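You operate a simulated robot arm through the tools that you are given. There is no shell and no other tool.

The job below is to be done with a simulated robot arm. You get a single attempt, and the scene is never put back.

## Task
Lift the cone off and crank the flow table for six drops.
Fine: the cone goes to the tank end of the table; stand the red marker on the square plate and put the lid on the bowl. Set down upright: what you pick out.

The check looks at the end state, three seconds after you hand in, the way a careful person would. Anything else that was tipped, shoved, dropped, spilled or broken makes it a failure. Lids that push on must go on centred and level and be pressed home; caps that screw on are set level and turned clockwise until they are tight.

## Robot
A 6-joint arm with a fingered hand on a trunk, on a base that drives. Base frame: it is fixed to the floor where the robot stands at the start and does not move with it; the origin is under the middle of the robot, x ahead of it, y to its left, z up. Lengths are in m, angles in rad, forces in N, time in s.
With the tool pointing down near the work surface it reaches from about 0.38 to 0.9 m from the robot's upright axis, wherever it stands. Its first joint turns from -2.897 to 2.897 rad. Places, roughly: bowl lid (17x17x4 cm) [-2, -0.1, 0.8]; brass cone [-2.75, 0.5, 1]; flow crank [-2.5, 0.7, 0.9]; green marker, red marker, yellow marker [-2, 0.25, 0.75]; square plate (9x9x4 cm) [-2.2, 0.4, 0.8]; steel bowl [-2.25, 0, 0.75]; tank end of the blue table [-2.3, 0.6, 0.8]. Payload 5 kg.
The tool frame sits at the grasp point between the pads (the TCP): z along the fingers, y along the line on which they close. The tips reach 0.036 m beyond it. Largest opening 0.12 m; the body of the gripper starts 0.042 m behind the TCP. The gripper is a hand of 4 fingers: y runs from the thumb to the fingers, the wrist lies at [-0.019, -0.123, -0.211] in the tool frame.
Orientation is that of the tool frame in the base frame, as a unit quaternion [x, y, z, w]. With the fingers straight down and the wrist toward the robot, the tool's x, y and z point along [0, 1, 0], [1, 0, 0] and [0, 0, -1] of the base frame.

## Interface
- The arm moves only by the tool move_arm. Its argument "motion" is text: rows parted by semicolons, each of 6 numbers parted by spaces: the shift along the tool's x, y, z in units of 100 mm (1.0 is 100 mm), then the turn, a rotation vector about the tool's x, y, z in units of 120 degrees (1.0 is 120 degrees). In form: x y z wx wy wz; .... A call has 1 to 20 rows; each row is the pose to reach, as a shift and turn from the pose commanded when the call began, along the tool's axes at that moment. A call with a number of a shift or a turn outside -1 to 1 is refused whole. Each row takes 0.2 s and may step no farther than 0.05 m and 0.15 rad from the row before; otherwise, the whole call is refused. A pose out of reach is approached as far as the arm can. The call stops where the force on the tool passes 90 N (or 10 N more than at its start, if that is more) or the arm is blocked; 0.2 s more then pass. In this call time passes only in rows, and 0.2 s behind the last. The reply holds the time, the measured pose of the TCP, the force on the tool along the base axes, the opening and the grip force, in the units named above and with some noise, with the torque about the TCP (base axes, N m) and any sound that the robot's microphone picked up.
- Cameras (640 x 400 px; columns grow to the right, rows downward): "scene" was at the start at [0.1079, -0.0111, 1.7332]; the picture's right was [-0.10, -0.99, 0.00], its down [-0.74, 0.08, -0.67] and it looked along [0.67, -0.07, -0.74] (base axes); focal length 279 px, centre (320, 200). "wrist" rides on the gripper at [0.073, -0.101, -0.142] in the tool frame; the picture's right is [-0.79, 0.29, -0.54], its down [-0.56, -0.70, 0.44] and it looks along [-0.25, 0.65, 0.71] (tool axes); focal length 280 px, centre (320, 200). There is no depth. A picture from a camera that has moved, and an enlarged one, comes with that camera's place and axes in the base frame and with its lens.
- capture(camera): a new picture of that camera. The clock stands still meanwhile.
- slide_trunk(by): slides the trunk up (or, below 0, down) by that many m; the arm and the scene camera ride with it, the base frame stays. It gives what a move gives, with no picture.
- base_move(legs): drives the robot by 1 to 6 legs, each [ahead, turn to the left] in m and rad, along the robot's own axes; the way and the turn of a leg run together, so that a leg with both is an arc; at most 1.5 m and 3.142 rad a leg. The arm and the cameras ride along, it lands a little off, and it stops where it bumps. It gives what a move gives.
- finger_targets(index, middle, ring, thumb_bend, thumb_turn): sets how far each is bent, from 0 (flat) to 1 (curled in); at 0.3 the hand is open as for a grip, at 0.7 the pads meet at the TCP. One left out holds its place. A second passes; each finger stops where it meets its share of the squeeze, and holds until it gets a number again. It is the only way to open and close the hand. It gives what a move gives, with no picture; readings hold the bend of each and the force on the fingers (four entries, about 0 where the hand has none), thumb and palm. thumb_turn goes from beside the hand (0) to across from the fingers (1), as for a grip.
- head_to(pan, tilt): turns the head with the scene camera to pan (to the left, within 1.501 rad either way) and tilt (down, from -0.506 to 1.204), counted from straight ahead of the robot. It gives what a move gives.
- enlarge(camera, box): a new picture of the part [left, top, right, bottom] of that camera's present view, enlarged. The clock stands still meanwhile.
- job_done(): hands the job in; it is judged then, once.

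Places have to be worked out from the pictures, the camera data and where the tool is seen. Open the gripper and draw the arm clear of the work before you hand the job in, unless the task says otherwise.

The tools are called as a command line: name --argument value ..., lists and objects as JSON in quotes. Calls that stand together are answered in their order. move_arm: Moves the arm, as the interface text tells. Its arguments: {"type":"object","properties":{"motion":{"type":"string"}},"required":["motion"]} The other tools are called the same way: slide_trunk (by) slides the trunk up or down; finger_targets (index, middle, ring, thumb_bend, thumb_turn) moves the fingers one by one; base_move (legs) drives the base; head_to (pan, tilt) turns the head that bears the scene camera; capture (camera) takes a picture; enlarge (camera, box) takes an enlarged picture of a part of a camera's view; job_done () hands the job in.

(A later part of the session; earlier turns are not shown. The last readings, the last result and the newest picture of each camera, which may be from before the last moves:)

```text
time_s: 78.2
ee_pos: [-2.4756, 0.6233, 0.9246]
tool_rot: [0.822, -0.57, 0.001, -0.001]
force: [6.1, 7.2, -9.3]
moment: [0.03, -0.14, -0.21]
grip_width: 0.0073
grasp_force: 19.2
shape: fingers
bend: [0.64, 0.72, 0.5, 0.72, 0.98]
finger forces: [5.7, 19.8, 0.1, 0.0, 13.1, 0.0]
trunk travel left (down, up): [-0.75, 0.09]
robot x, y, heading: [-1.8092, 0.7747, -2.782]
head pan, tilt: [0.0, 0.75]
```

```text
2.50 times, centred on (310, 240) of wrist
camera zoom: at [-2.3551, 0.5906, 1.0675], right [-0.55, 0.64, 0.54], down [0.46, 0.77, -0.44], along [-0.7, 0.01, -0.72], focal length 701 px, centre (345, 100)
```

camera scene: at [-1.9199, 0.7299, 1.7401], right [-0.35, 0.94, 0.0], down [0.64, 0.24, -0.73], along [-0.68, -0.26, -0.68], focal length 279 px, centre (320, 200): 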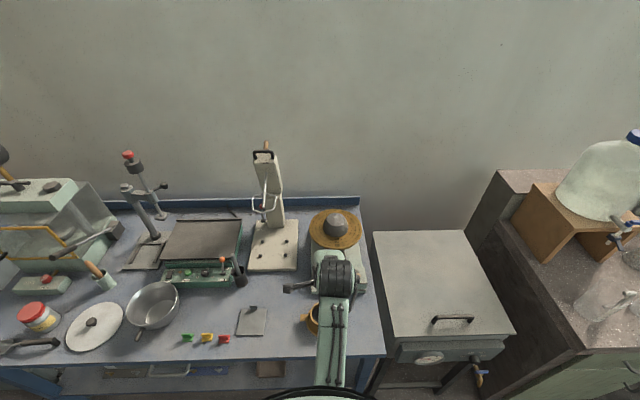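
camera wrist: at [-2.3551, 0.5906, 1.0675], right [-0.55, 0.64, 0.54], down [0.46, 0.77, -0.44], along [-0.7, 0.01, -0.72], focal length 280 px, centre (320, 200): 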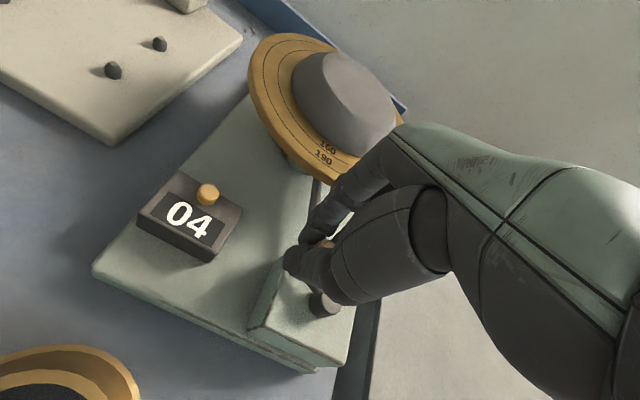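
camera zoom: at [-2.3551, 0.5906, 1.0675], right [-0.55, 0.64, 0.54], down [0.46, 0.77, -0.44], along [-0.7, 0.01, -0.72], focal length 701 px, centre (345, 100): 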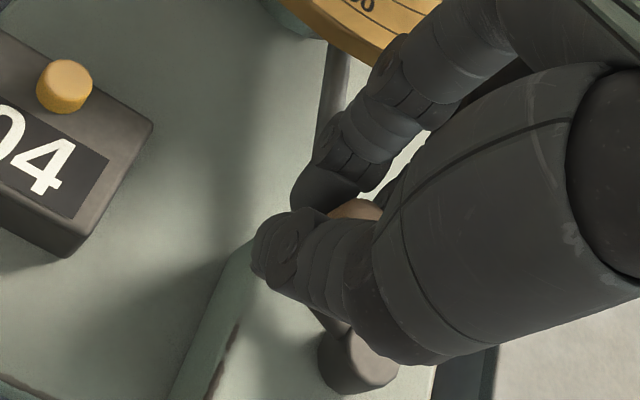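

Counter 04. I'll continue to about 160° with a slightly larger radius (39.5 mm) and check the load on the far side.

move_arm --motion "-0.008 0.035 0 0 0 0; -0.018 0.077 0 0 0 0; -0.052 0.137 0 0 0 0; -0.097 0.189 0 0 0 0; -0.149 0.234 0 0 0 0; -0.209 0.268 0 0 0 0"

capture --camera "wrist"

enlarge --camera "wrist" --box '[220, 160, 400, 320]'

```text
time_s: 79.6
ee_pos: [-2.5077, 0.6309, 0.9262]
tool_rot: [0.823, -0.568, 0.001, 0.001]
force: [12.1, 6.4, -7.8]
moment: [-0.06, -0.23, -0.12]
grip_width: 0.002
grasp_force: 19.0
shape: fingers
bend: [0.71, 0.72, 0.5, 0.73, 0.97]
finger forces: [2.4, 18.4, 0.0, 0.0, 17.1, 0.0]
trunk travel left (down, up): [-0.75, 0.09]
robot x, y, heading: [-1.81, 0.7744, -2.78]
head pan, tilt: [0.0, 0.75]
```

```text
taken
camera wrist: at [-2.3872, 0.5997, 1.0688], right [-0.55, 0.64, 0.54], down [0.46, 0.77, -0.44], along [-0.7, 0.0, -0.71], focal length 280 px, centre (320, 200)
```

wrist: 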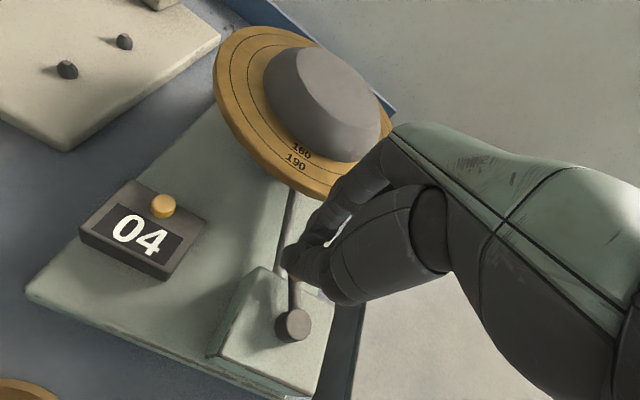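

```text
2.50 times, centred on (310, 240) of wrist
camera zoom: at [-2.3872, 0.5997, 1.0688], right [-0.55, 0.64, 0.54], down [0.46, 0.77, -0.44], along [-0.7, 0.0, -0.71], focal length 701 px, centre (345, 100)
```

zoom: 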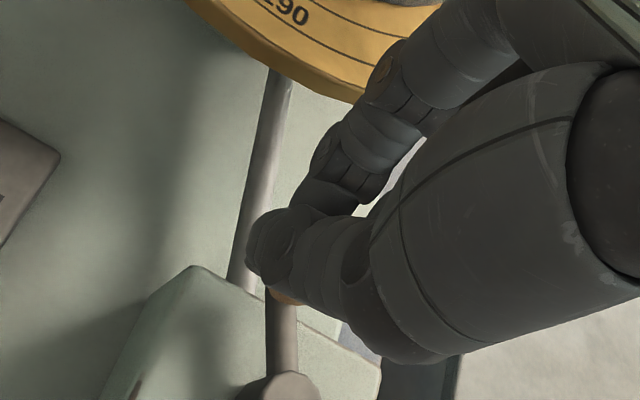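

Still 04, and the tool is being pushed back toward the hub (14 N), so the radius is nearer 36 mm. I'll open a little, re-measure and re-grip.

finger_targets --index 0.48 --middle 0.48 --ring 0.45 --thumb_bend 0.48

enlarge --camera "wrist" --box '[220, 190, 400, 350]'

```text
time_s: 80.6
ee_pos: [-2.5088, 0.6335, 0.9258]
tool_rot: [0.823, -0.569, -0.001, 0.001]
force: [1.8, 3.9, 3.1]
moment: [-0.01, 0.08, -0.13]
grip_width: 0.0679
grasp_force: 2.0
shape: fingers
bend: [0.49, 0.49, 0.45, 0.48, 1.0]
finger forces: [2.3, 2.2, 0.1, 0.1, 0.0, 0.1]
trunk travel left (down, up): [-0.75, 0.09]
robot x, y, heading: [-1.8133, 0.7714, -2.788]
head pan, tilt: [0.0, 0.75]
```

```text
2.50 times, centred on (310, 270) of wrist
camera zoom: at [-2.3876, 0.6002, 1.0683], right [-0.55, 0.64, 0.54], down [0.46, 0.77, -0.44], along [-0.7, 0.01, -0.71], focal length 701 px, centre (345, 25)
```

zoom: 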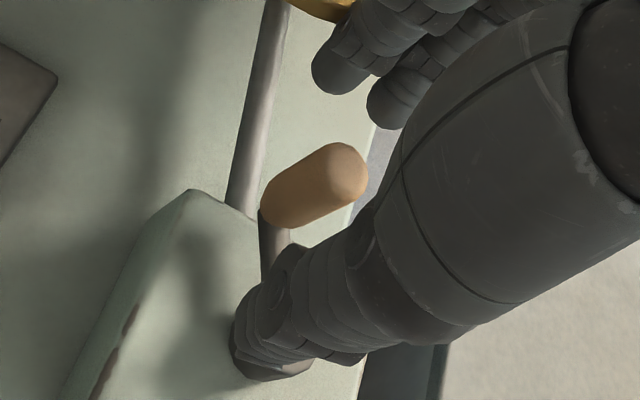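

From all views the hub is consistently at (-2.4747, 0.6573) with r≈36 mm; the peg is now 7.5 mm left and 10 mm behind the TCP (≈150°). I'll recentre on the peg and pinch again.

move_arm --motion "0.02 -0.05 0 0 0 0; 0.035 -0.1 0 0 0 0"

enlarge --camera "wrist" --box '[220, 190, 400, 350]'

finger_targets --index 0.72 --middle 0.72 --ring 0.5 --thumb_bend 0.74

enlarge --camera "wrist" --box '[220, 190, 400, 350]'

```text
time_s: 81.2
ee_pos: [-2.4971, 0.632, 0.926]
tool_rot: [0.822, -0.569, 0.0, 0.001]
force: [-0.6, -0.9, 0.6]
moment: [0.0, -0.01, 0.01]
grip_width: 0.0695
grasp_force: 0.0
shape: fingers
bend: [0.48, 0.48, 0.45, 0.48, 1.0]
finger forces: [0.0, 0.1, 0.0, 0.0, 0.1, 0.0]
trunk travel left (down, up): [-0.75, 0.09]
robot x, y, heading: [-1.8116, 0.7727, -2.786]
head pan, tilt: [0.0, 0.75]
```

```text
2.50 times, centred on (310, 270) of wrist
camera zoom: at [-2.3769, 0.5999, 1.068], right [-0.55, 0.64, 0.54], down [0.46, 0.77, -0.44], along [-0.7, 0.01, -0.71], focal length 701 px, centre (345, 25)
```

zoom: 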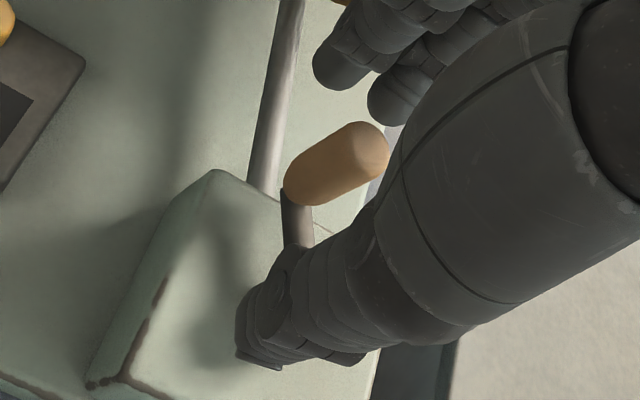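

```text
time_s: 82.2
ee_pos: [-2.4979, 0.6323, 0.9248]
tool_rot: [0.822, -0.569, 0.0, -0.001]
force: [-1.3, -1.3, -4.2]
moment: [-0.01, 0.01, 0.02]
grip_width: 0.0143
grasp_force: 10.3
shape: fingers
bend: [0.64, 0.71, 0.5, 0.69, 1.0]
finger forces: [7.5, 3.5, 0.1, 0.0, 8.8, 0.1]
trunk travel left (down, up): [-0.75, 0.09]
robot x, y, heading: [-1.8123, 0.7697, -2.781]
head pan, tilt: [0.0, 0.75]
```

```text
2.50 times, centred on (310, 270) of wrist
camera zoom: at [-2.3776, 0.5997, 1.0672], right [-0.55, 0.64, 0.54], down [0.46, 0.77, -0.44], along [-0.7, 0.01, -0.72], focal length 701 px, centre (345, 25)
```

zoom: 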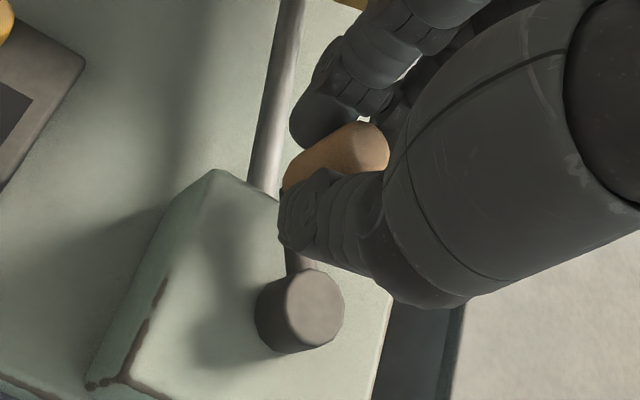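

Pinch is good again. I'll crank from 149° to about 200° on a 35.5 mm circle and check the counter.

move_arm --motion "-0.028 0.016 0 0 0 0; -0.063 0.031 0 0 0 0; -0.092 0.04 0 0 0 0; -0.122 0.047 0 0 0 0; -0.153 0.051 0 0 0 0; -0.184 0.052 0 0 0 0; -0.215 0.051 0 0 0 0; -0.246 0.047 0 0 0 0; -0.276 0.04 0 0 0 0; -0.305 0.031 0 0 0 0"

capture --camera "wrist"

enlarge --camera "wrist" --box '[220, 190, 400, 350]'

```text
time_s: 84.4
ee_pos: [-2.5107, 0.6593, 0.9264]
tool_rot: [0.822, -0.57, 0.0, 0.0]
force: [0.2, -3.8, -3.7]
moment: [-0.12, 0.0, -0.1]
grip_width: 0.0133
grasp_force: 9.9
shape: fingers
bend: [0.63, 0.72, 0.5, 0.7, 0.99]
finger forces: [6.9, 3.1, 0.1, 0.1, 10.0, 0.1]
trunk travel left (down, up): [-0.75, 0.09]
robot x, y, heading: [-1.8137, 0.7698, -2.78]
head pan, tilt: [0.0, 0.75]
```

```text
taken
camera wrist: at [-2.3909, 0.6274, 1.0678], right [-0.55, 0.64, 0.54], down [0.46, 0.77, -0.44], along [-0.7, 0.01, -0.71], focal length 280 px, centre (320, 200)
```

wrist: 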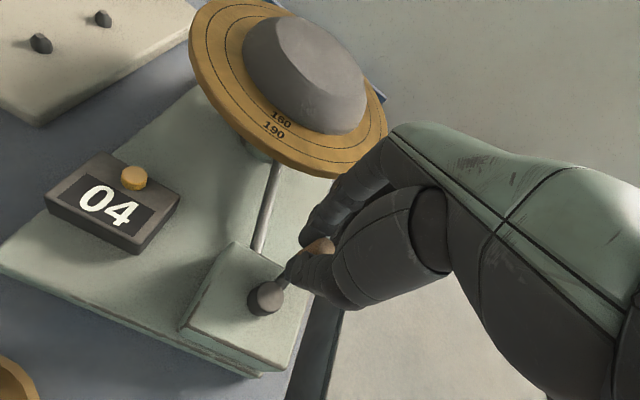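

```text
2.50 times, centred on (310, 270) of wrist
camera zoom: at [-2.3909, 0.6274, 1.0678], right [-0.55, 0.64, 0.54], down [0.46, 0.77, -0.44], along [-0.7, 0.01, -0.71], focal length 701 px, centre (345, 25)
```

zoom: 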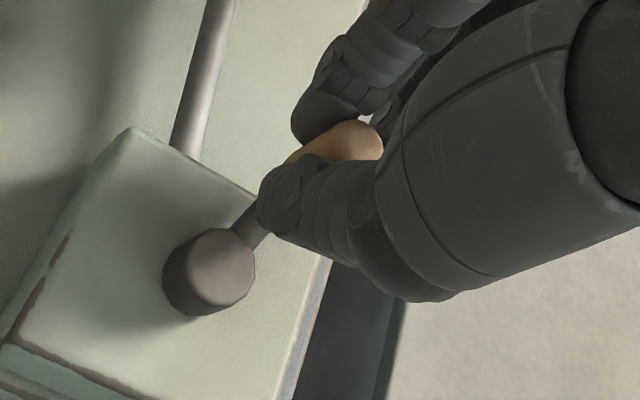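

The grip holds well with small forces; counter 04 at 200°. I'll continue to about 240°.

move_arm --motion "-0.029 -0.012 0 0 0 0; -0.057 -0.027 0 0 0 0; -0.083 -0.043 0 0 0 0; -0.107 -0.062 0 0 0 0; -0.13 -0.083 0 0 0 0; -0.151 -0.106 0 0 0 0; -0.17 -0.13 0 0 0 0; -0.186 -0.157 0 0 0 0"

capture --camera "wrist"

enlarge --camera "wrist" --box '[220, 160, 400, 320]'

```text
time_s: 86.2
ee_pos: [-2.503, 0.6815, 0.9247]
tool_rot: [0.822, -0.569, 0.001, 0.001]
force: [0.0, -5.4, -3.4]
moment: [-0.18, 0.04, -0.11]
grip_width: 0.0117
grasp_force: 11.1
shape: fingers
bend: [0.62, 0.72, 0.5, 0.71, 0.98]
finger forces: [8.3, 3.8, 0.0, 0.0, 9.7, 0.0]
trunk travel left (down, up): [-0.75, 0.09]
robot x, y, heading: [-1.807, 0.7719, -2.783]
head pan, tilt: [0.0, 0.75]
```

```text
taken
camera wrist: at [-2.383, 0.6494, 1.0678], right [-0.55, 0.64, 0.54], down [0.46, 0.77, -0.44], along [-0.7, 0.01, -0.71], focal length 280 px, centre (320, 200)
```

wrist: 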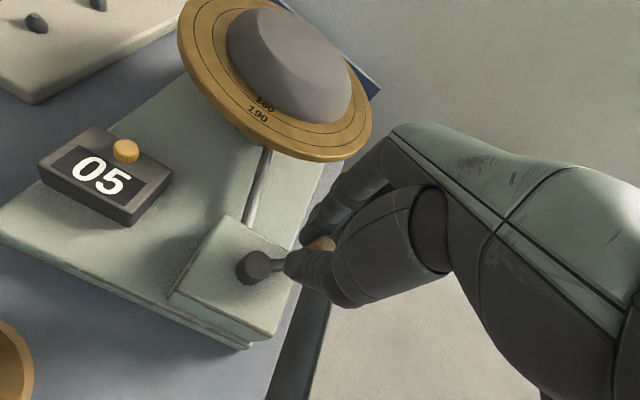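

```text
2.50 times, centred on (310, 240) of wrist
camera zoom: at [-2.383, 0.6494, 1.0678], right [-0.55, 0.64, 0.54], down [0.46, 0.77, -0.44], along [-0.7, 0.01, -0.71], focal length 701 px, centre (345, 100)
```

zoom: 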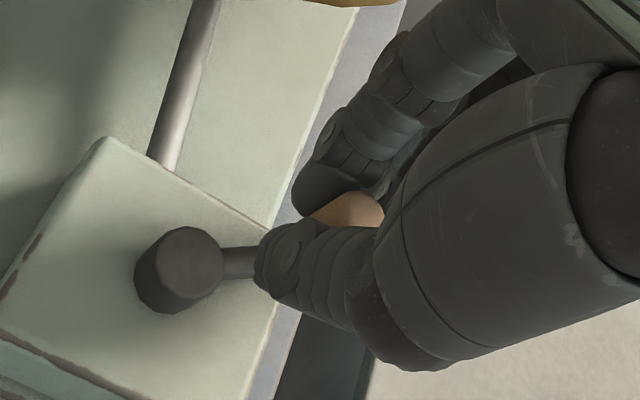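

Counter 05. The sixth drop should come between about 320° and 340°. I'll go on to 290° first.

move_arm --motion "-0.015 -0.027 0 0 0 0; -0.027 -0.056 0 0 0 0; -0.036 -0.085 0 0 0 0; -0.043 -0.115 0 0 0 0; -0.047 -0.146 0 0 0 0; -0.048 -0.177 0 0 0 0; -0.047 -0.208 0 0 0 0; -0.043 -0.239 0 0 0 0; -0.036 -0.269 0 0 0 0; -0.027 -0.298 0 0 0 0"

capture --camera "wrist"

enlarge --camera "wrist" --box '[220, 160, 400, 320]'

```text
time_s: 88.4
ee_pos: [-2.4764, 0.6969, 0.9244]
tool_rot: [0.822, -0.569, 0.0, 0.0]
force: [-3.9, 0.3, -1.7]
moment: [-0.11, 0.19, -0.14]
grip_width: 0.0099
grasp_force: 13.8
shape: fingers
bend: [0.6, 0.72, 0.5, 0.73, 0.99]
finger forces: [9.3, 10.7, 0.0, 0.1, 8.1, 0.1]
trunk travel left (down, up): [-0.75, 0.09]
robot x, y, heading: [-1.8136, 0.7777, -2.779]
head pan, tilt: [0.0, 0.75]
```

```text
taken
camera wrist: at [-2.3567, 0.6637, 1.068], right [-0.55, 0.64, 0.54], down [0.46, 0.77, -0.44], along [-0.7, 0.01, -0.71], focal length 280 px, centre (320, 200)
```

wrist: 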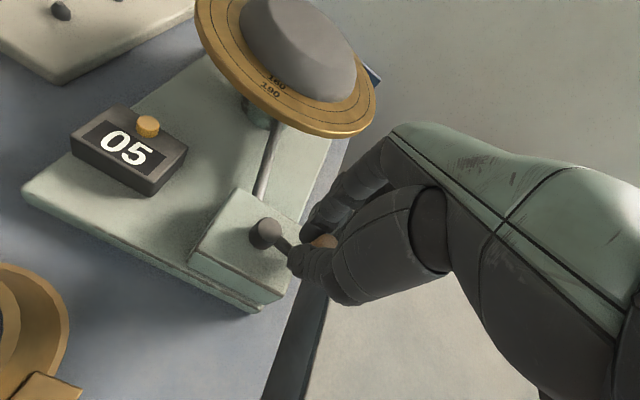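

```text
2.50 times, centred on (310, 240) of wrist
camera zoom: at [-2.3567, 0.6637, 1.068], right [-0.55, 0.64, 0.54], down [0.46, 0.77, -0.44], along [-0.7, 0.01, -0.71], focal length 701 px, centre (345, 100)
```

zoom: 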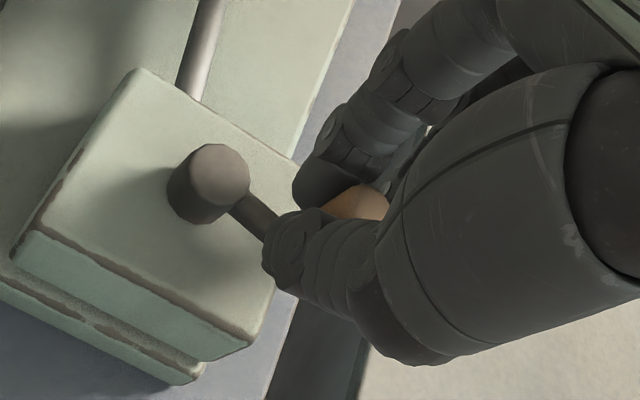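

Still 05 at 290°, grip good. On to 325° in small steps.

move_arm --motion "0.012 -0.029 0 0 0 0; 0.027 -0.057 0 0 0 0; 0.043 -0.083 0 0 0 0; 0.062 -0.107 0 0 0 0; 0.083 -0.13 0 0 0 0; 0.106 -0.151 0 0 0 0; 0.13 -0.17 0 0 0 0"

capture --camera "wrist"

```text
time_s: 90.0
ee_pos: [-2.4543, 0.6926, 0.9244]
tool_rot: [0.822, -0.569, 0.001, -0.001]
force: [0.9, 20.8, -2.7]
moment: [0.18, 0.06, -0.41]
grip_width: 0.007
grasp_force: 25.8
shape: fingers
bend: [0.61, 0.72, 0.5, 0.74, 0.98]
finger forces: [7.3, 32.1, 0.0, 0.1, 12.4, 0.0]
trunk travel left (down, up): [-0.75, 0.09]
robot x, y, heading: [-1.8146, 0.7733, -2.784]
head pan, tilt: [0.0, 0.75]
```

```text
taken
camera wrist: at [-2.3348, 0.6598, 1.0673], right [-0.55, 0.64, 0.54], down [0.46, 0.77, -0.44], along [-0.7, 0.01, -0.72], focal length 280 px, centre (320, 200)
```

wrist: 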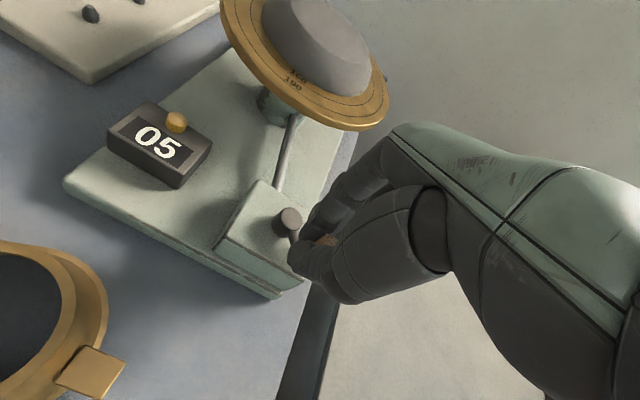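

The load before the drop is building (19 N, counter 05). I'll continue in small steps to 335° and check.

move_arm --motion "0.026 -0.016 0 0 0 0; 0.054 -0.031 0 0 0 0"

capture --camera "wrist"

enlarge --camera "wrist" --box '[220, 160, 400, 320]'

```text
time_s: 90.6
ee_pos: [-2.4491, 0.6871, 0.9242]
tool_rot: [0.822, -0.569, 0.002, -0.001]
force: [6.1, 21.3, -8.9]
moment: [0.07, -0.18, -0.38]
grip_width: 0.0059
grasp_force: 26.7
shape: fingers
bend: [0.62, 0.72, 0.5, 0.74, 0.98]
finger forces: [6.6, 33.6, 0.1, 0.0, 13.8, 0.0]
trunk travel left (down, up): [-0.75, 0.09]
robot x, y, heading: [-1.8169, 0.7725, -2.781]
head pan, tilt: [0.0, 0.75]
```

```text
taken
camera wrist: at [-2.3299, 0.6559, 1.0672], right [-0.55, 0.64, 0.54], down [0.46, 0.77, -0.44], along [-0.7, 0.01, -0.72], focal length 280 px, centre (320, 200)
```

wrist: 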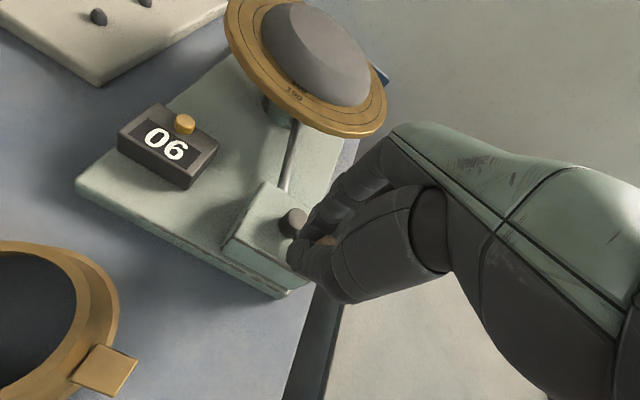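

```text
2.50 times, centred on (310, 240) of wrist
camera zoom: at [-2.3299, 0.6559, 1.0672], right [-0.55, 0.64, 0.54], down [0.46, 0.77, -0.44], along [-0.7, 0.01, -0.72], focal length 701 px, centre (345, 100)
```

zoom: 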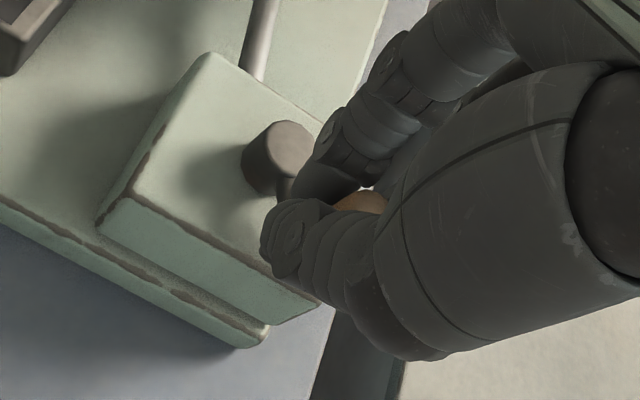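

Counter 06 – six drops done. I'll release the peg and raise the hand straight up.

finger_targets --index 0.45 --middle 0.45 --ring 0.45 --thumb_bend 0.45

enlarge --camera "wrist" --box '[100, 100, 420, 300]'

move_arm --motion "0 0 -0.1 0 0 0; 0 0 -0.3 0 0 0; 0 0 -0.6 0 0 0; 0 0 -1.0 0 0 0"

capture --camera "wrist"

```text
time_s: 91.6
ee_pos: [-2.4502, 0.6842, 0.9247]
tool_rot: [0.822, -0.569, 0.0, 0.0]
force: [-0.5, 0.8, -0.3]
moment: [0.0, 0.02, -0.03]
grip_width: 0.0785
grasp_force: 0.1
shape: fingers
bend: [0.45, 0.45, 0.45, 0.45, 0.99]
finger forces: [0.1, 0.0, 0.0, 0.0, 0.1, 0.1]
trunk travel left (down, up): [-0.75, 0.09]
robot x, y, heading: [-1.8147, 0.7743, -2.781]
head pan, tilt: [0.0, 0.75]
```

```text
2.00 times, centred on (260, 200) of wrist
camera zoom: at [-2.3306, 0.653, 1.0679], right [-0.55, 0.64, 0.54], down [0.46, 0.77, -0.44], along [-0.7, 0.01, -0.71], focal length 561 px, centre (440, 200)
```

zoom: 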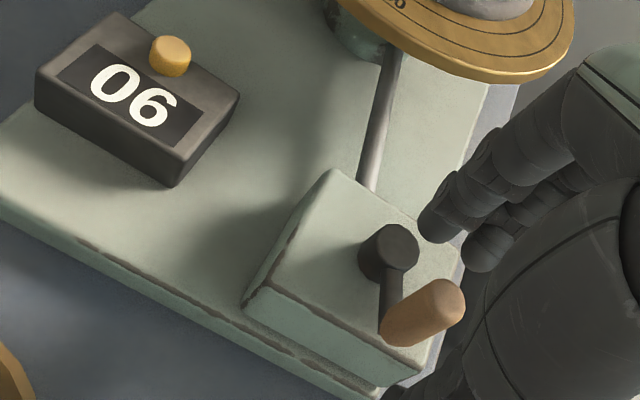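

```text
time_s: 92.6
ee_pos: [-2.4503, 0.6839, 1.0252]
tool_rot: [0.822, -0.569, 0.0, -0.001]
force: [0.1, 0.6, 0.6]
moment: [0.01, 0.03, -0.01]
grip_width: 0.0789
grasp_force: 0.0
shape: fingers
bend: [0.45, 0.45, 0.45, 0.45, 0.99]
finger forces: [0.1, 0.1, 0.0, 0.0, 0.0, 0.0]
trunk travel left (down, up): [-0.75, 0.09]
robot x, y, heading: [-1.8121, 0.7773, -2.783]
head pan, tilt: [0.0, 0.75]
```

```text
taken
camera wrist: at [-2.3309, 0.6518, 1.1679], right [-0.55, 0.64, 0.54], down [0.46, 0.77, -0.44], along [-0.7, 0.01, -0.72], focal length 280 px, centre (320, 200)
```

wrist: 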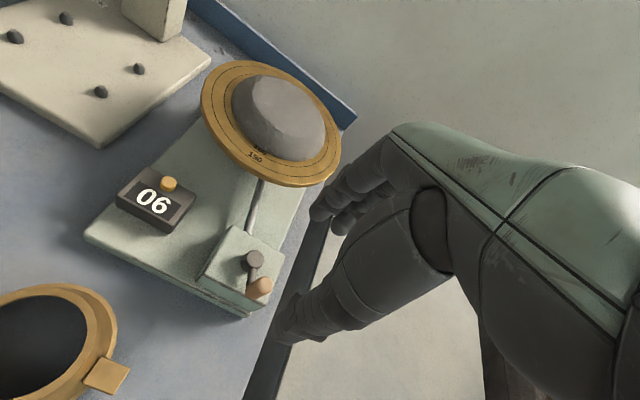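

The counter stays at 06 and the crank is free. Next I'll tuck the hand (up and back) before driving left to serve the marker, plate, lid and bowl.

move_arm --motion "0.2 -0.1 -0.3 0 0 0; 0.4 -0.3 -0.6 0 0 0; 0.7 -0.5 -0.8 0 0 0; 1.0 -0.7 -1.0 0 0 0"

finger_targets --index 0.3 --middle 0.3 --ring 0.3 --thumb_bend 0.3

capture --camera "scene"

```text
time_s: 93.6
ee_pos: [-2.3495, 0.6151, 1.1272]
tool_rot: [0.822, -0.569, 0.0, 0.0]
force: [0.9, -0.6, 0.3]
moment: [-0.02, 0.04, -0.01]
grip_width: 0.0788
grasp_force: 0.0
shape: fingers
bend: [0.45, 0.45, 0.45, 0.45, 0.99]
finger forces: [0.0, 0.1, 0.0, 0.0, 0.0, 0.0]
trunk travel left (down, up): [-0.75, 0.09]
robot x, y, heading: [-1.8157, 0.7718, -2.782]
head pan, tilt: [0.0, 0.75]
```

```text
time_s: 94.6
ee_pos: [-2.3504, 0.6161, 1.1258]
tool_rot: [0.821, -0.57, 0.001, 0.0]
force: [-0.4, 0.1, -0.6]
moment: [0.01, 0.0, -0.02]
grip_width: 0.1229
grasp_force: 0.0
shape: fingers
bend: [0.3, 0.3, 0.3, 0.3, 0.98]
finger forces: [0.0, 0.0, 0.0, 0.1, 0.0, 0.0]
trunk travel left (down, up): [-0.75, 0.09]
robot x, y, heading: [-1.814, 0.7735, -2.781]
head pan, tilt: [0.0, 0.75]
```

```text
taken
camera scene: at [-1.9195, 0.7298, 1.7401], right [-0.35, 0.94, 0.0], down [0.64, 0.24, -0.73], along [-0.68, -0.26, -0.68], focal length 279 px, centre (320, 200)
```

scene: 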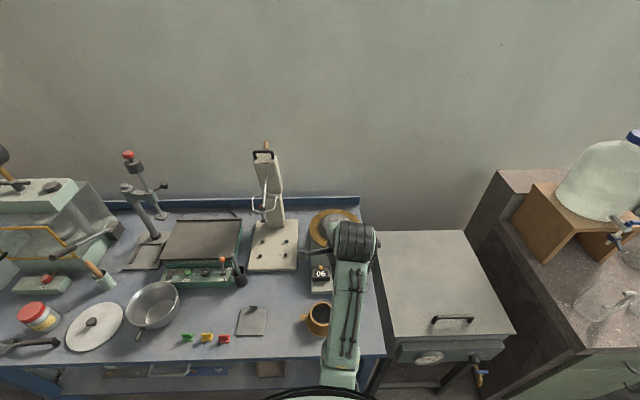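

Scene is in order. I'll back off, swing left and come up to the table again about 0.44 m further left.

base_move --legs '[[-0.45, 0], [0, 0.785], [0.615, 0], [0, -0.785]]'

capture --camera "scene"

capture --camera "wrist"

```text
time_s: 105.8
ee_pos: [-2.1856, 0.2241, 1.1254]
tool_rot: [0.818, -0.575, 0.0, 0.0]
force: [-1.0, -0.8, 0.8]
moment: [0.02, 0.0, 0.0]
grip_width: 0.1232
grasp_force: 0.1
shape: fingers
bend: [0.3, 0.3, 0.3, 0.3, 0.98]
finger forces: [0.1, 0.1, 0.0, 0.0, 0.0, 0.0]
trunk travel left (down, up): [-0.75, 0.09]
robot x, y, heading: [-1.6445, 0.3728, -2.801]
head pan, tilt: [0.0, 0.75]
```

```text
taken
camera scene: at [-1.7534, 0.332, 1.7401], right [-0.34, 0.94, 0.0], down [0.64, 0.23, -0.73], along [-0.69, -0.25, -0.68], focal length 279 px, centre (320, 200)
```

scene: 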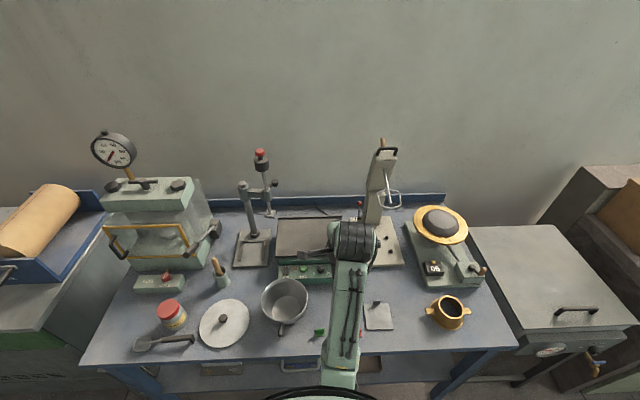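

```text
taken
camera wrist: at [-2.066, 0.1903, 1.2685], right [-0.54, 0.64, 0.54], down [0.47, 0.76, -0.44], along [-0.7, 0.02, -0.71], focal length 280 px, centre (320, 200)
```

wrist: 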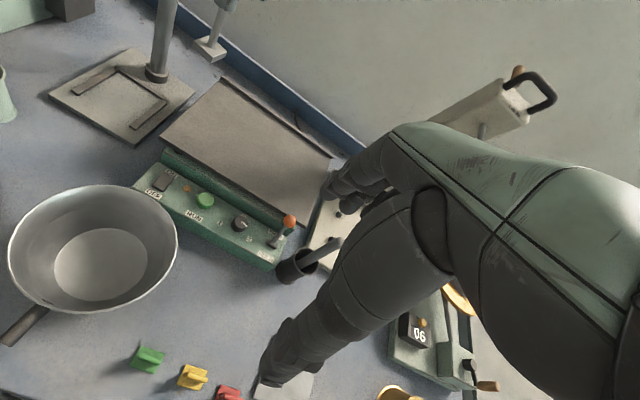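

The base landed at heading -2.80, 0.44 m from the edge. The wrist camera sees the markers at the bottom; I'll enlarge them, and the lid and bowl in the scene view.

enlarge --camera "wrist" --box '[110, 320, 270, 400]'

enlarge --camera "scene" --box '[180, 260, 340, 360]'

enlarge --camera "scene" --box '[300, 270, 460, 370]'

```text
4.00 times, centred on (190, 360) of wrist
camera zoom: at [-2.066, 0.1903, 1.2685], right [-0.54, 0.64, 0.54], down [0.47, 0.76, -0.44], along [-0.7, 0.02, -0.71], focal length 1122 px, centre (840, -440)
```

zoom: 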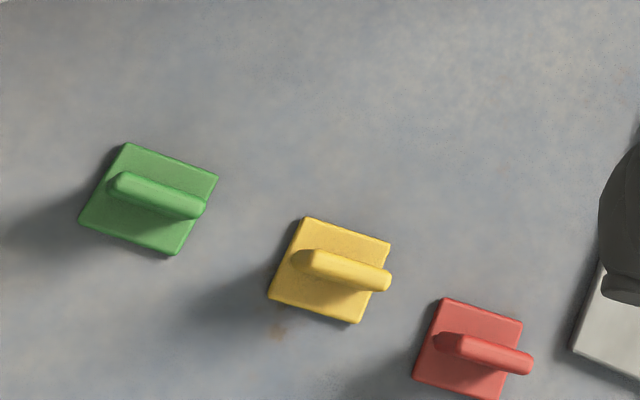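

```text
4.00 times, centred on (260, 310) of scene
camera zoom: at [-1.7534, 0.332, 1.7401], right [-0.34, 0.94, 0.0], down [0.64, 0.23, -0.73], along [-0.69, -0.25, -0.68], focal length 1117 px, centre (560, -240)
```

zoom: 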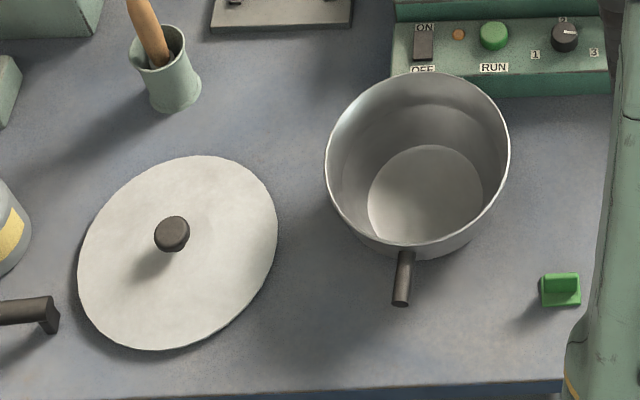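

```text
4.00 times, centred on (380, 320) of scene
camera zoom: at [-1.7534, 0.332, 1.7401], right [-0.34, 0.94, 0.0], down [0.64, 0.23, -0.73], along [-0.69, -0.25, -0.68], focal length 1117 px, centre (80, -280)
```

zoom: 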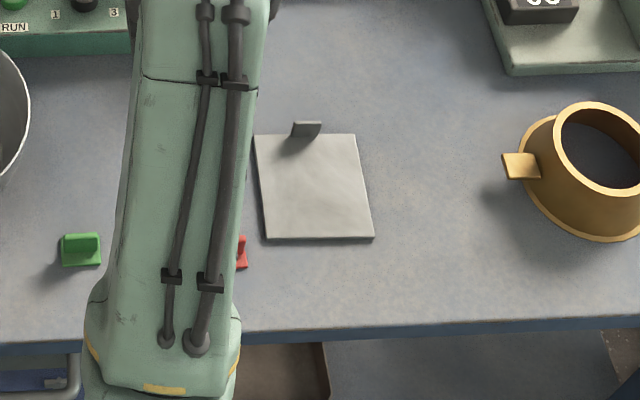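

Red marker measured at (-76,-76) mm from the TCP, i.e. (-2.139, 0.322), upright wall about 25 mm high across its base. I'll move over it with a small yaw to match, descending to z≈0.95.

move_arm --motion "-0.2 -0.2 0.2 0 0 -0.01; -0.4 -0.4 0.5 0 0 -0.02; -0.6 -0.6 0.75 0 0 -0.03; -0.8 -0.77 1.0 0 0 -0.043"

move_arm --motion "0 0 0.3 0 0 0; 0 0 0.6 0 0 0; 0 0 0.75 0 0 0"

capture --camera "wrist"

enlarge --camera "wrist" --box '[220, 160, 400, 340]'

```text
time_s: 106.8
ee_pos: [-2.1415, 0.3267, 1.0277]
tool_rot: [0.844, -0.537, 0.0, 0.001]
force: [-0.1, -0.4, 0.7]
moment: [-0.02, 0.02, 0.02]
grip_width: 0.123
grasp_force: 0.0
shape: fingers
bend: [0.3, 0.3, 0.3, 0.3, 0.98]
finger forces: [0.0, 0.0, 0.0, 0.1, 0.0, 0.0]
trunk travel left (down, up): [-0.75, 0.09]
robot x, y, heading: [-1.643, 0.3758, -2.795]
head pan, tilt: [0.0, 0.75]
```

```text
time_s: 107.6
ee_pos: [-2.1405, 0.3249, 0.9507]
tool_rot: [0.844, -0.537, 0.0, 0.0]
force: [-0.5, 0.6, -0.1]
moment: [-0.01, -0.01, 0.0]
grip_width: 0.1233
grasp_force: 0.0
shape: fingers
bend: [0.3, 0.3, 0.3, 0.3, 0.98]
finger forces: [0.0, 0.0, 0.0, 0.0, 0.0, 0.1]
trunk travel left (down, up): [-0.75, 0.09]
robot x, y, heading: [-1.6456, 0.3726, -2.795]
head pan, tilt: [0.0, 0.75]
```

```text
taken
camera wrist: at [-2.0181, 0.3021, 1.0933], right [-0.59, 0.59, 0.54], down [0.4, 0.8, -0.44], along [-0.7, -0.05, -0.71], focal length 280 px, centre (320, 200)
```

wrist: 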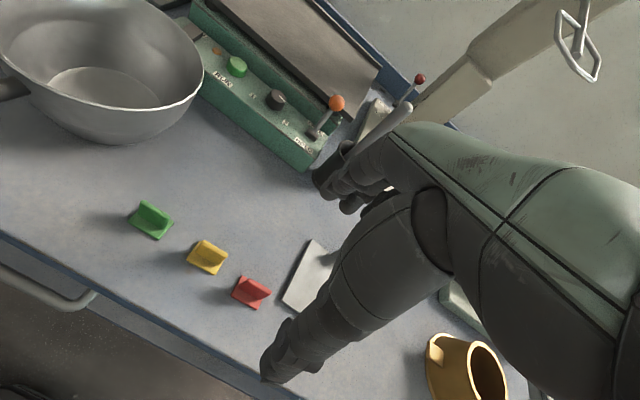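

```text
2.22 times, centred on (310, 250) of wrist
camera zoom: at [-2.0181, 0.3021, 1.0933], right [-0.59, 0.59, 0.54], down [0.4, 0.8, -0.44], along [-0.7, -0.05, -0.71], focal length 623 px, centre (342, 89)
```

zoom: 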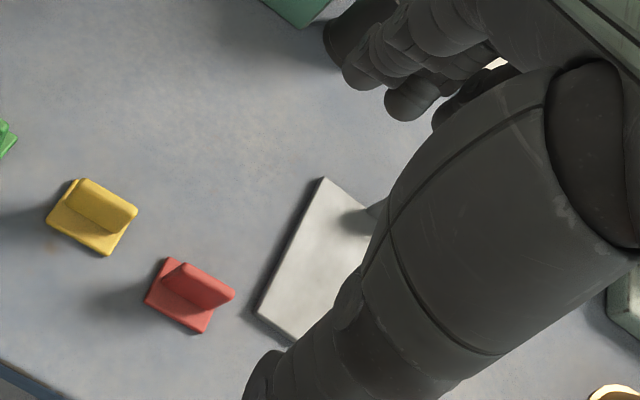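

The marker sits at x≈+1, y≈+3 mm of the tool, wall parallel to the tool x axis. I'll curl the ring finger away (the plate lies under it), adjust 3 mm forward and descend to TCP z≈0.85.

finger_targets --ring 1.0

move_arm --motion "0 0.01 0.3 0 0 0; 0 0.03 0.6 0 0 0; 0 0.03 0.85 0 0 0; 0 0.03 1.0 0 0 0"

capture --camera "wrist"

enlarge --camera "wrist" --box '[220, 160, 400, 340]'

```text
time_s: 108.6
ee_pos: [-2.1405, 0.3257, 0.9521]
tool_rot: [0.844, -0.537, 0.0, -0.001]
force: [0.1, 0.2, 0.0]
moment: [-0.02, 0.0, -0.01]
grip_width: 0.123
grasp_force: 0.1
shape: fingers
bend: [0.3, 0.3, 1.0, 0.3, 0.98]
finger forces: [0.1, 0.0, 0.0, 0.0, 0.1, 0.1]
trunk travel left (down, up): [-0.75, 0.09]
robot x, y, heading: [-1.6498, 0.3734, -2.793]
head pan, tilt: [0.0, 0.75]
```

```text
time_s: 109.6
ee_pos: [-2.1439, 0.3255, 0.8513]
tool_rot: [0.844, -0.537, 0.0, 0.0]
force: [0.6, 0.2, 0.1]
moment: [-0.04, 0.05, -0.03]
grip_width: 0.1233
grasp_force: 0.1
shape: fingers
bend: [0.3, 0.3, 1.0, 0.3, 0.98]
finger forces: [0.1, 0.0, 0.0, 0.0, 0.0, 0.1]
trunk travel left (down, up): [-0.75, 0.09]
robot x, y, heading: [-1.648, 0.3675, -2.793]
head pan, tilt: [0.0, 0.75]
```

```text
taken
camera wrist: at [-2.0206, 0.3019, 0.9936], right [-0.59, 0.59, 0.54], down [0.4, 0.8, -0.44], along [-0.7, -0.05, -0.71], focal length 280 px, centre (320, 200)
```

wrist: 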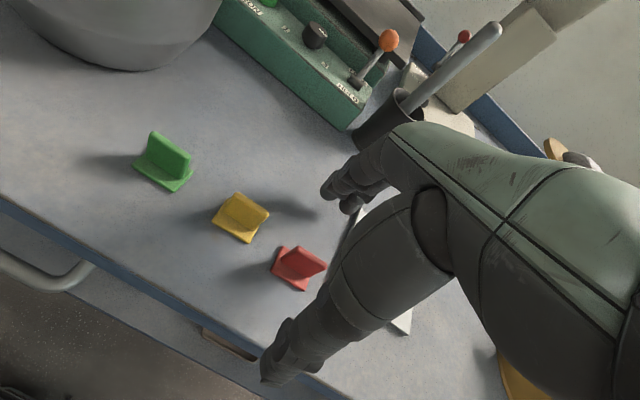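

```text
2.22 times, centred on (310, 250) of wrist
camera zoom: at [-2.0206, 0.3019, 0.9936], right [-0.59, 0.59, 0.54], down [0.4, 0.8, -0.44], along [-0.7, -0.05, -0.71], focal length 623 px, centre (342, 89)
```

zoom: 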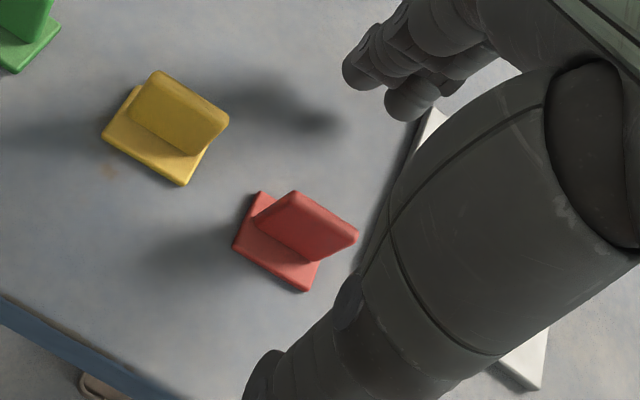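

The marker wall is ~3 mm ahead of the tool axis. I'll lower 13 mm with a 3 mm forward correction, then close thumb, index and middle on the wall.

move_arm --motion "0 0.03 0.06 0 0 0; 0 0.03 0.13 0 0 0"

finger_targets --index 0.6 --middle 0.6 --thumb_bend 0.6

enlarge --camera "wrist" --box '[220, 160, 400, 340]'

```text
time_s: 110.2
ee_pos: [-2.146, 0.3239, 0.8379]
tool_rot: [0.843, -0.537, 0.0, 0.0]
force: [-0.1, -0.2, 0.6]
moment: [0.0, 0.0, 0.01]
grip_width: 0.1233
grasp_force: 0.1
shape: fingers
bend: [0.3, 0.3, 1.0, 0.3, 0.98]
finger forces: [0.0, 0.0, 0.0, 0.1, 0.0, 0.0]
trunk travel left (down, up): [-0.75, 0.09]
robot x, y, heading: [-1.6465, 0.3735, -2.792]
head pan, tilt: [0.0, 0.75]
```

```text
time_s: 111.2
ee_pos: [-2.1463, 0.3237, 0.8406]
tool_rot: [0.843, -0.538, -0.001, 0.001]
force: [-6.3, -1.5, 20.4]
moment: [-0.25, 0.78, 0.03]
grip_width: 0.0351
grasp_force: 10.2
shape: fingers
bend: [0.6, 0.57, 1.0, 0.6, 1.0]
finger forces: [5.0, 15.8, 0.0, 0.0, 0.0, 0.0]
trunk travel left (down, up): [-0.75, 0.09]
robot x, y, heading: [-1.6448, 0.3743, -2.795]
head pan, tilt: [0.0, 0.75]
```

```text
2.22 times, centred on (310, 250) of wrist
camera zoom: at [-2.0236, 0.3004, 0.9821], right [-0.59, 0.59, 0.54], down [0.4, 0.8, -0.45], along [-0.7, -0.05, -0.71], focal length 623 px, centre (342, 89)
```

zoom: 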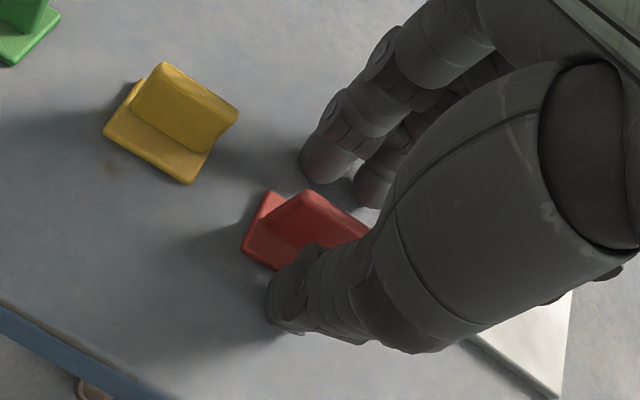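

The fingertips touched down (20 N upward), so they reach lower than expected when bent. I'll raise 9 mm right away.

move_arm --motion "0 0 -0.05 0 0 0; 0 0 -0.09 0 0 0"

enlarge --camera "wrist" --box '[220, 160, 400, 340]'

```text
time_s: 111.8
ee_pos: [-2.1442, 0.3229, 0.8467]
tool_rot: [0.843, -0.537, 0.001, -0.002]
force: [0.5, -0.2, -0.2]
moment: [0.0, -0.05, 0.01]
grip_width: 0.0348
grasp_force: 0.0
shape: fingers
bend: [0.6, 0.6, 1.0, 0.6, 1.0]
finger forces: [0.0, 0.0, 0.0, 0.1, 0.0, 0.1]
trunk travel left (down, up): [-0.75, 0.09]
robot x, y, heading: [-1.6467, 0.3733, -2.795]
head pan, tilt: [0.0, 0.75]
```

```text
2.22 times, centred on (310, 250) of wrist
camera zoom: at [-2.0226, 0.3004, 0.9887], right [-0.6, 0.59, 0.54], down [0.4, 0.8, -0.44], along [-0.7, -0.05, -0.72], focal length 623 px, centre (342, 89)
```

zoom: 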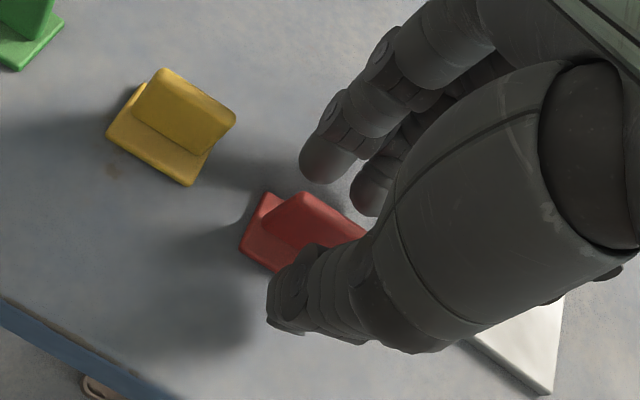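

Free again, marker unmoved. Now I'll close on the wall.

finger_targets --index 0.74 --middle 0.74 --thumb_bend 0.74

enlarge --camera "wrist" --box '[220, 160, 400, 340]'

```text
time_s: 112.8
ee_pos: [-2.146, 0.3234, 0.8477]
tool_rot: [0.843, -0.537, 0.001, 0.0]
force: [-0.1, -0.1, -0.2]
moment: [-0.02, 0.01, -0.03]
grip_width: 0.0064
grasp_force: 10.5
shape: fingers
bend: [0.73, 0.73, 1.0, 0.7, 1.0]
finger forces: [6.0, 5.2, 0.0, 0.1, 10.4, 0.1]
trunk travel left (down, up): [-0.75, 0.09]
robot x, y, heading: [-1.6452, 0.3738, -2.799]
head pan, tilt: [0.0, 0.75]
```

```text
2.22 times, centred on (310, 250) of wrist
camera zoom: at [-2.0237, 0.3004, 0.9898], right [-0.59, 0.59, 0.54], down [0.4, 0.8, -0.44], along [-0.7, -0.05, -0.71], focal length 623 px, centre (342, 89)
```

zoom: 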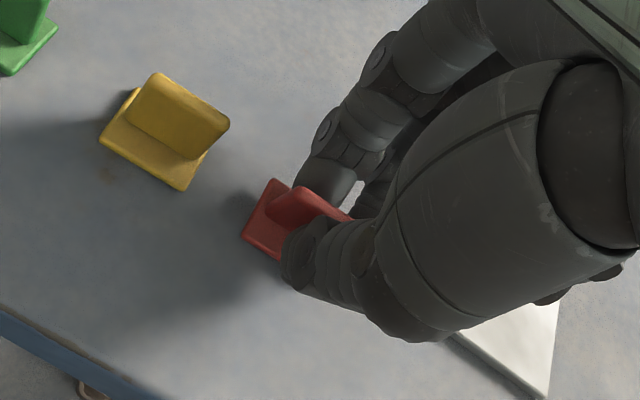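

Gripped: thumb 10.4, index 6, middle 5 N. I'll lift 8 cm and look.

move_arm --motion "0 0 -0.1 0 0 0; 0 0 -0.3 0 0 0; 0 0 -0.6 0 0 0; 0 0 -0.8 0 0 0"

capture --camera "wrist"

capture --camera "scene"

```text
time_s: 113.8
ee_pos: [-2.1451, 0.3235, 0.9263]
tool_rot: [0.843, -0.537, 0.0, 0.0]
force: [0.3, 0.4, -0.7]
moment: [-0.01, 0.02, 0.0]
grip_width: 0.0064
grasp_force: 11.1
shape: fingers
bend: [0.73, 0.73, 1.0, 0.7, 1.0]
finger forces: [6.1, 5.2, 0.0, 0.0, 10.4, 0.0]
trunk travel left (down, up): [-0.75, 0.09]
robot x, y, heading: [-1.6442, 0.3735, -2.788]
head pan, tilt: [0.0, 0.75]
```

```text
taken
camera wrist: at [-2.0236, 0.3004, 1.0699], right [-0.59, 0.59, 0.54], down [0.4, 0.8, -0.44], along [-0.7, -0.05, -0.71], focal length 280 px, centre (320, 200)
```

wrist: 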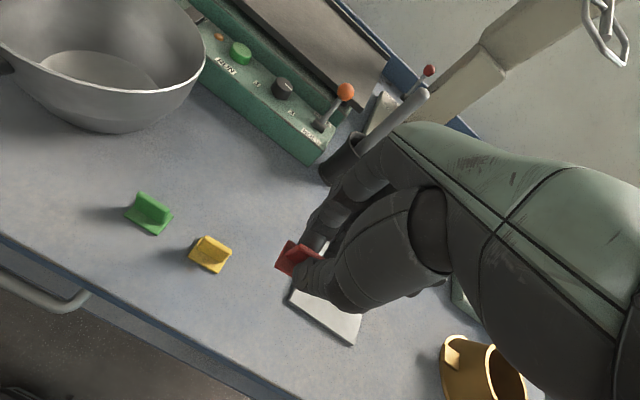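

```text
taken
camera scene: at [-1.7534, 0.3321, 1.7401], right [-0.34, 0.94, 0.0], down [0.64, 0.23, -0.73], along [-0.69, -0.25, -0.68], focal length 279 px, centre (320, 200)
```

scene: 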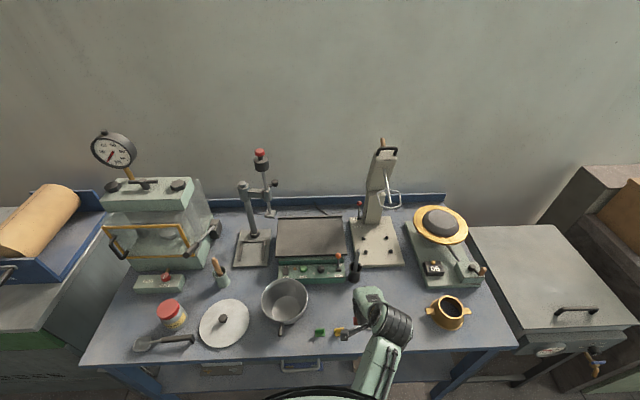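

The marker hangs level in the grip. The plate centre comes out at (-2.224, 0.374), tab at its back edge; I'll move over it (aiming ~5 mm in front of centre) and undo the yaw.

move_arm --motion "-0.25 0.14 -0.05 0 0 0.01; -0.5 0.28 -0.05 0 0 0.022; -0.7 0.39 -0.05 0 0 0.035; -0.82 0.45 -0.05 0 0 0.043"

capture --camera "wrist"

enlarge --camera "wrist" --box '[200, 160, 400, 360]'

enlarge --camera "scene" --box '[320, 260, 440, 360]'

```text
time_s: 114.8
ee_pos: [-2.2222, 0.3786, 0.9319]
tool_rot: [0.818, -0.575, 0.001, -0.001]
force: [-0.1, 0.1, 0.2]
moment: [-0.04, 0.01, -0.01]
grip_width: 0.0064
grasp_force: 10.3
shape: fingers
bend: [0.73, 0.73, 1.0, 0.7, 1.0]
finger forces: [6.0, 5.2, 0.1, 0.1, 10.3, 0.0]
trunk travel left (down, up): [-0.75, 0.09]
robot x, y, heading: [-1.6444, 0.3742, -2.796]
head pan, tilt: [0.0, 0.75]
```

```text
taken
camera wrist: at [-2.1017, 0.3447, 1.074], right [-0.54, 0.65, 0.54], down [0.47, 0.76, -0.44], along [-0.7, 0.02, -0.72], focal length 280 px, centre (320, 200)
```

wrist: 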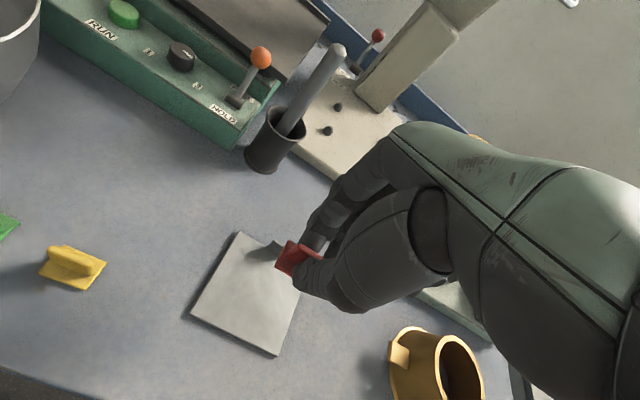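

```text
2.00 times, centred on (300, 260) of wrist
camera zoom: at [-2.1017, 0.3447, 1.074], right [-0.54, 0.65, 0.54], down [0.47, 0.76, -0.44], along [-0.7, 0.02, -0.72], focal length 561 px, centre (360, 80)
```

zoom: 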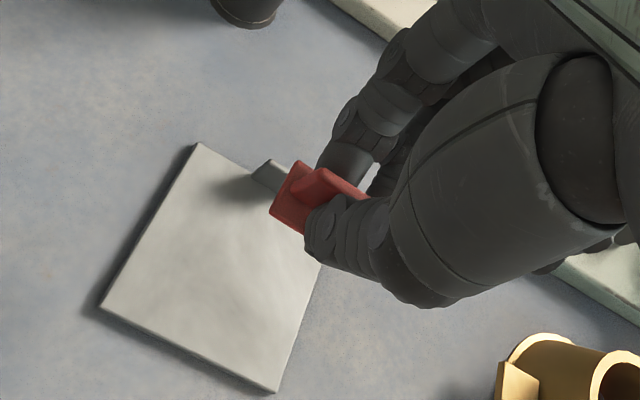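

```text
4.00 times, centred on (380, 310) of scene
camera zoom: at [-1.7542, 0.3326, 1.7401], right [-0.34, 0.94, 0.0], down [0.64, 0.23, -0.73], along [-0.69, -0.25, -0.68], focal length 1117 px, centre (80, -240)
```

zoom: 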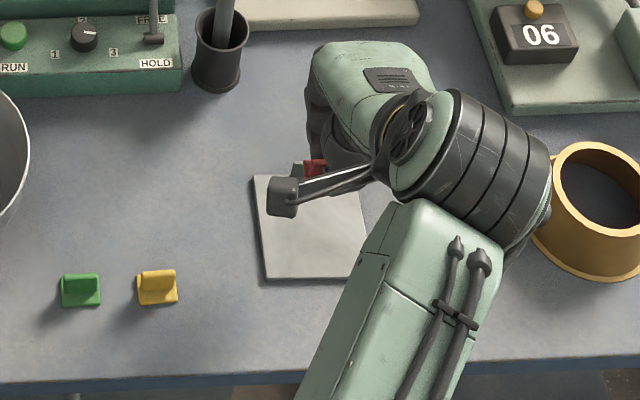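

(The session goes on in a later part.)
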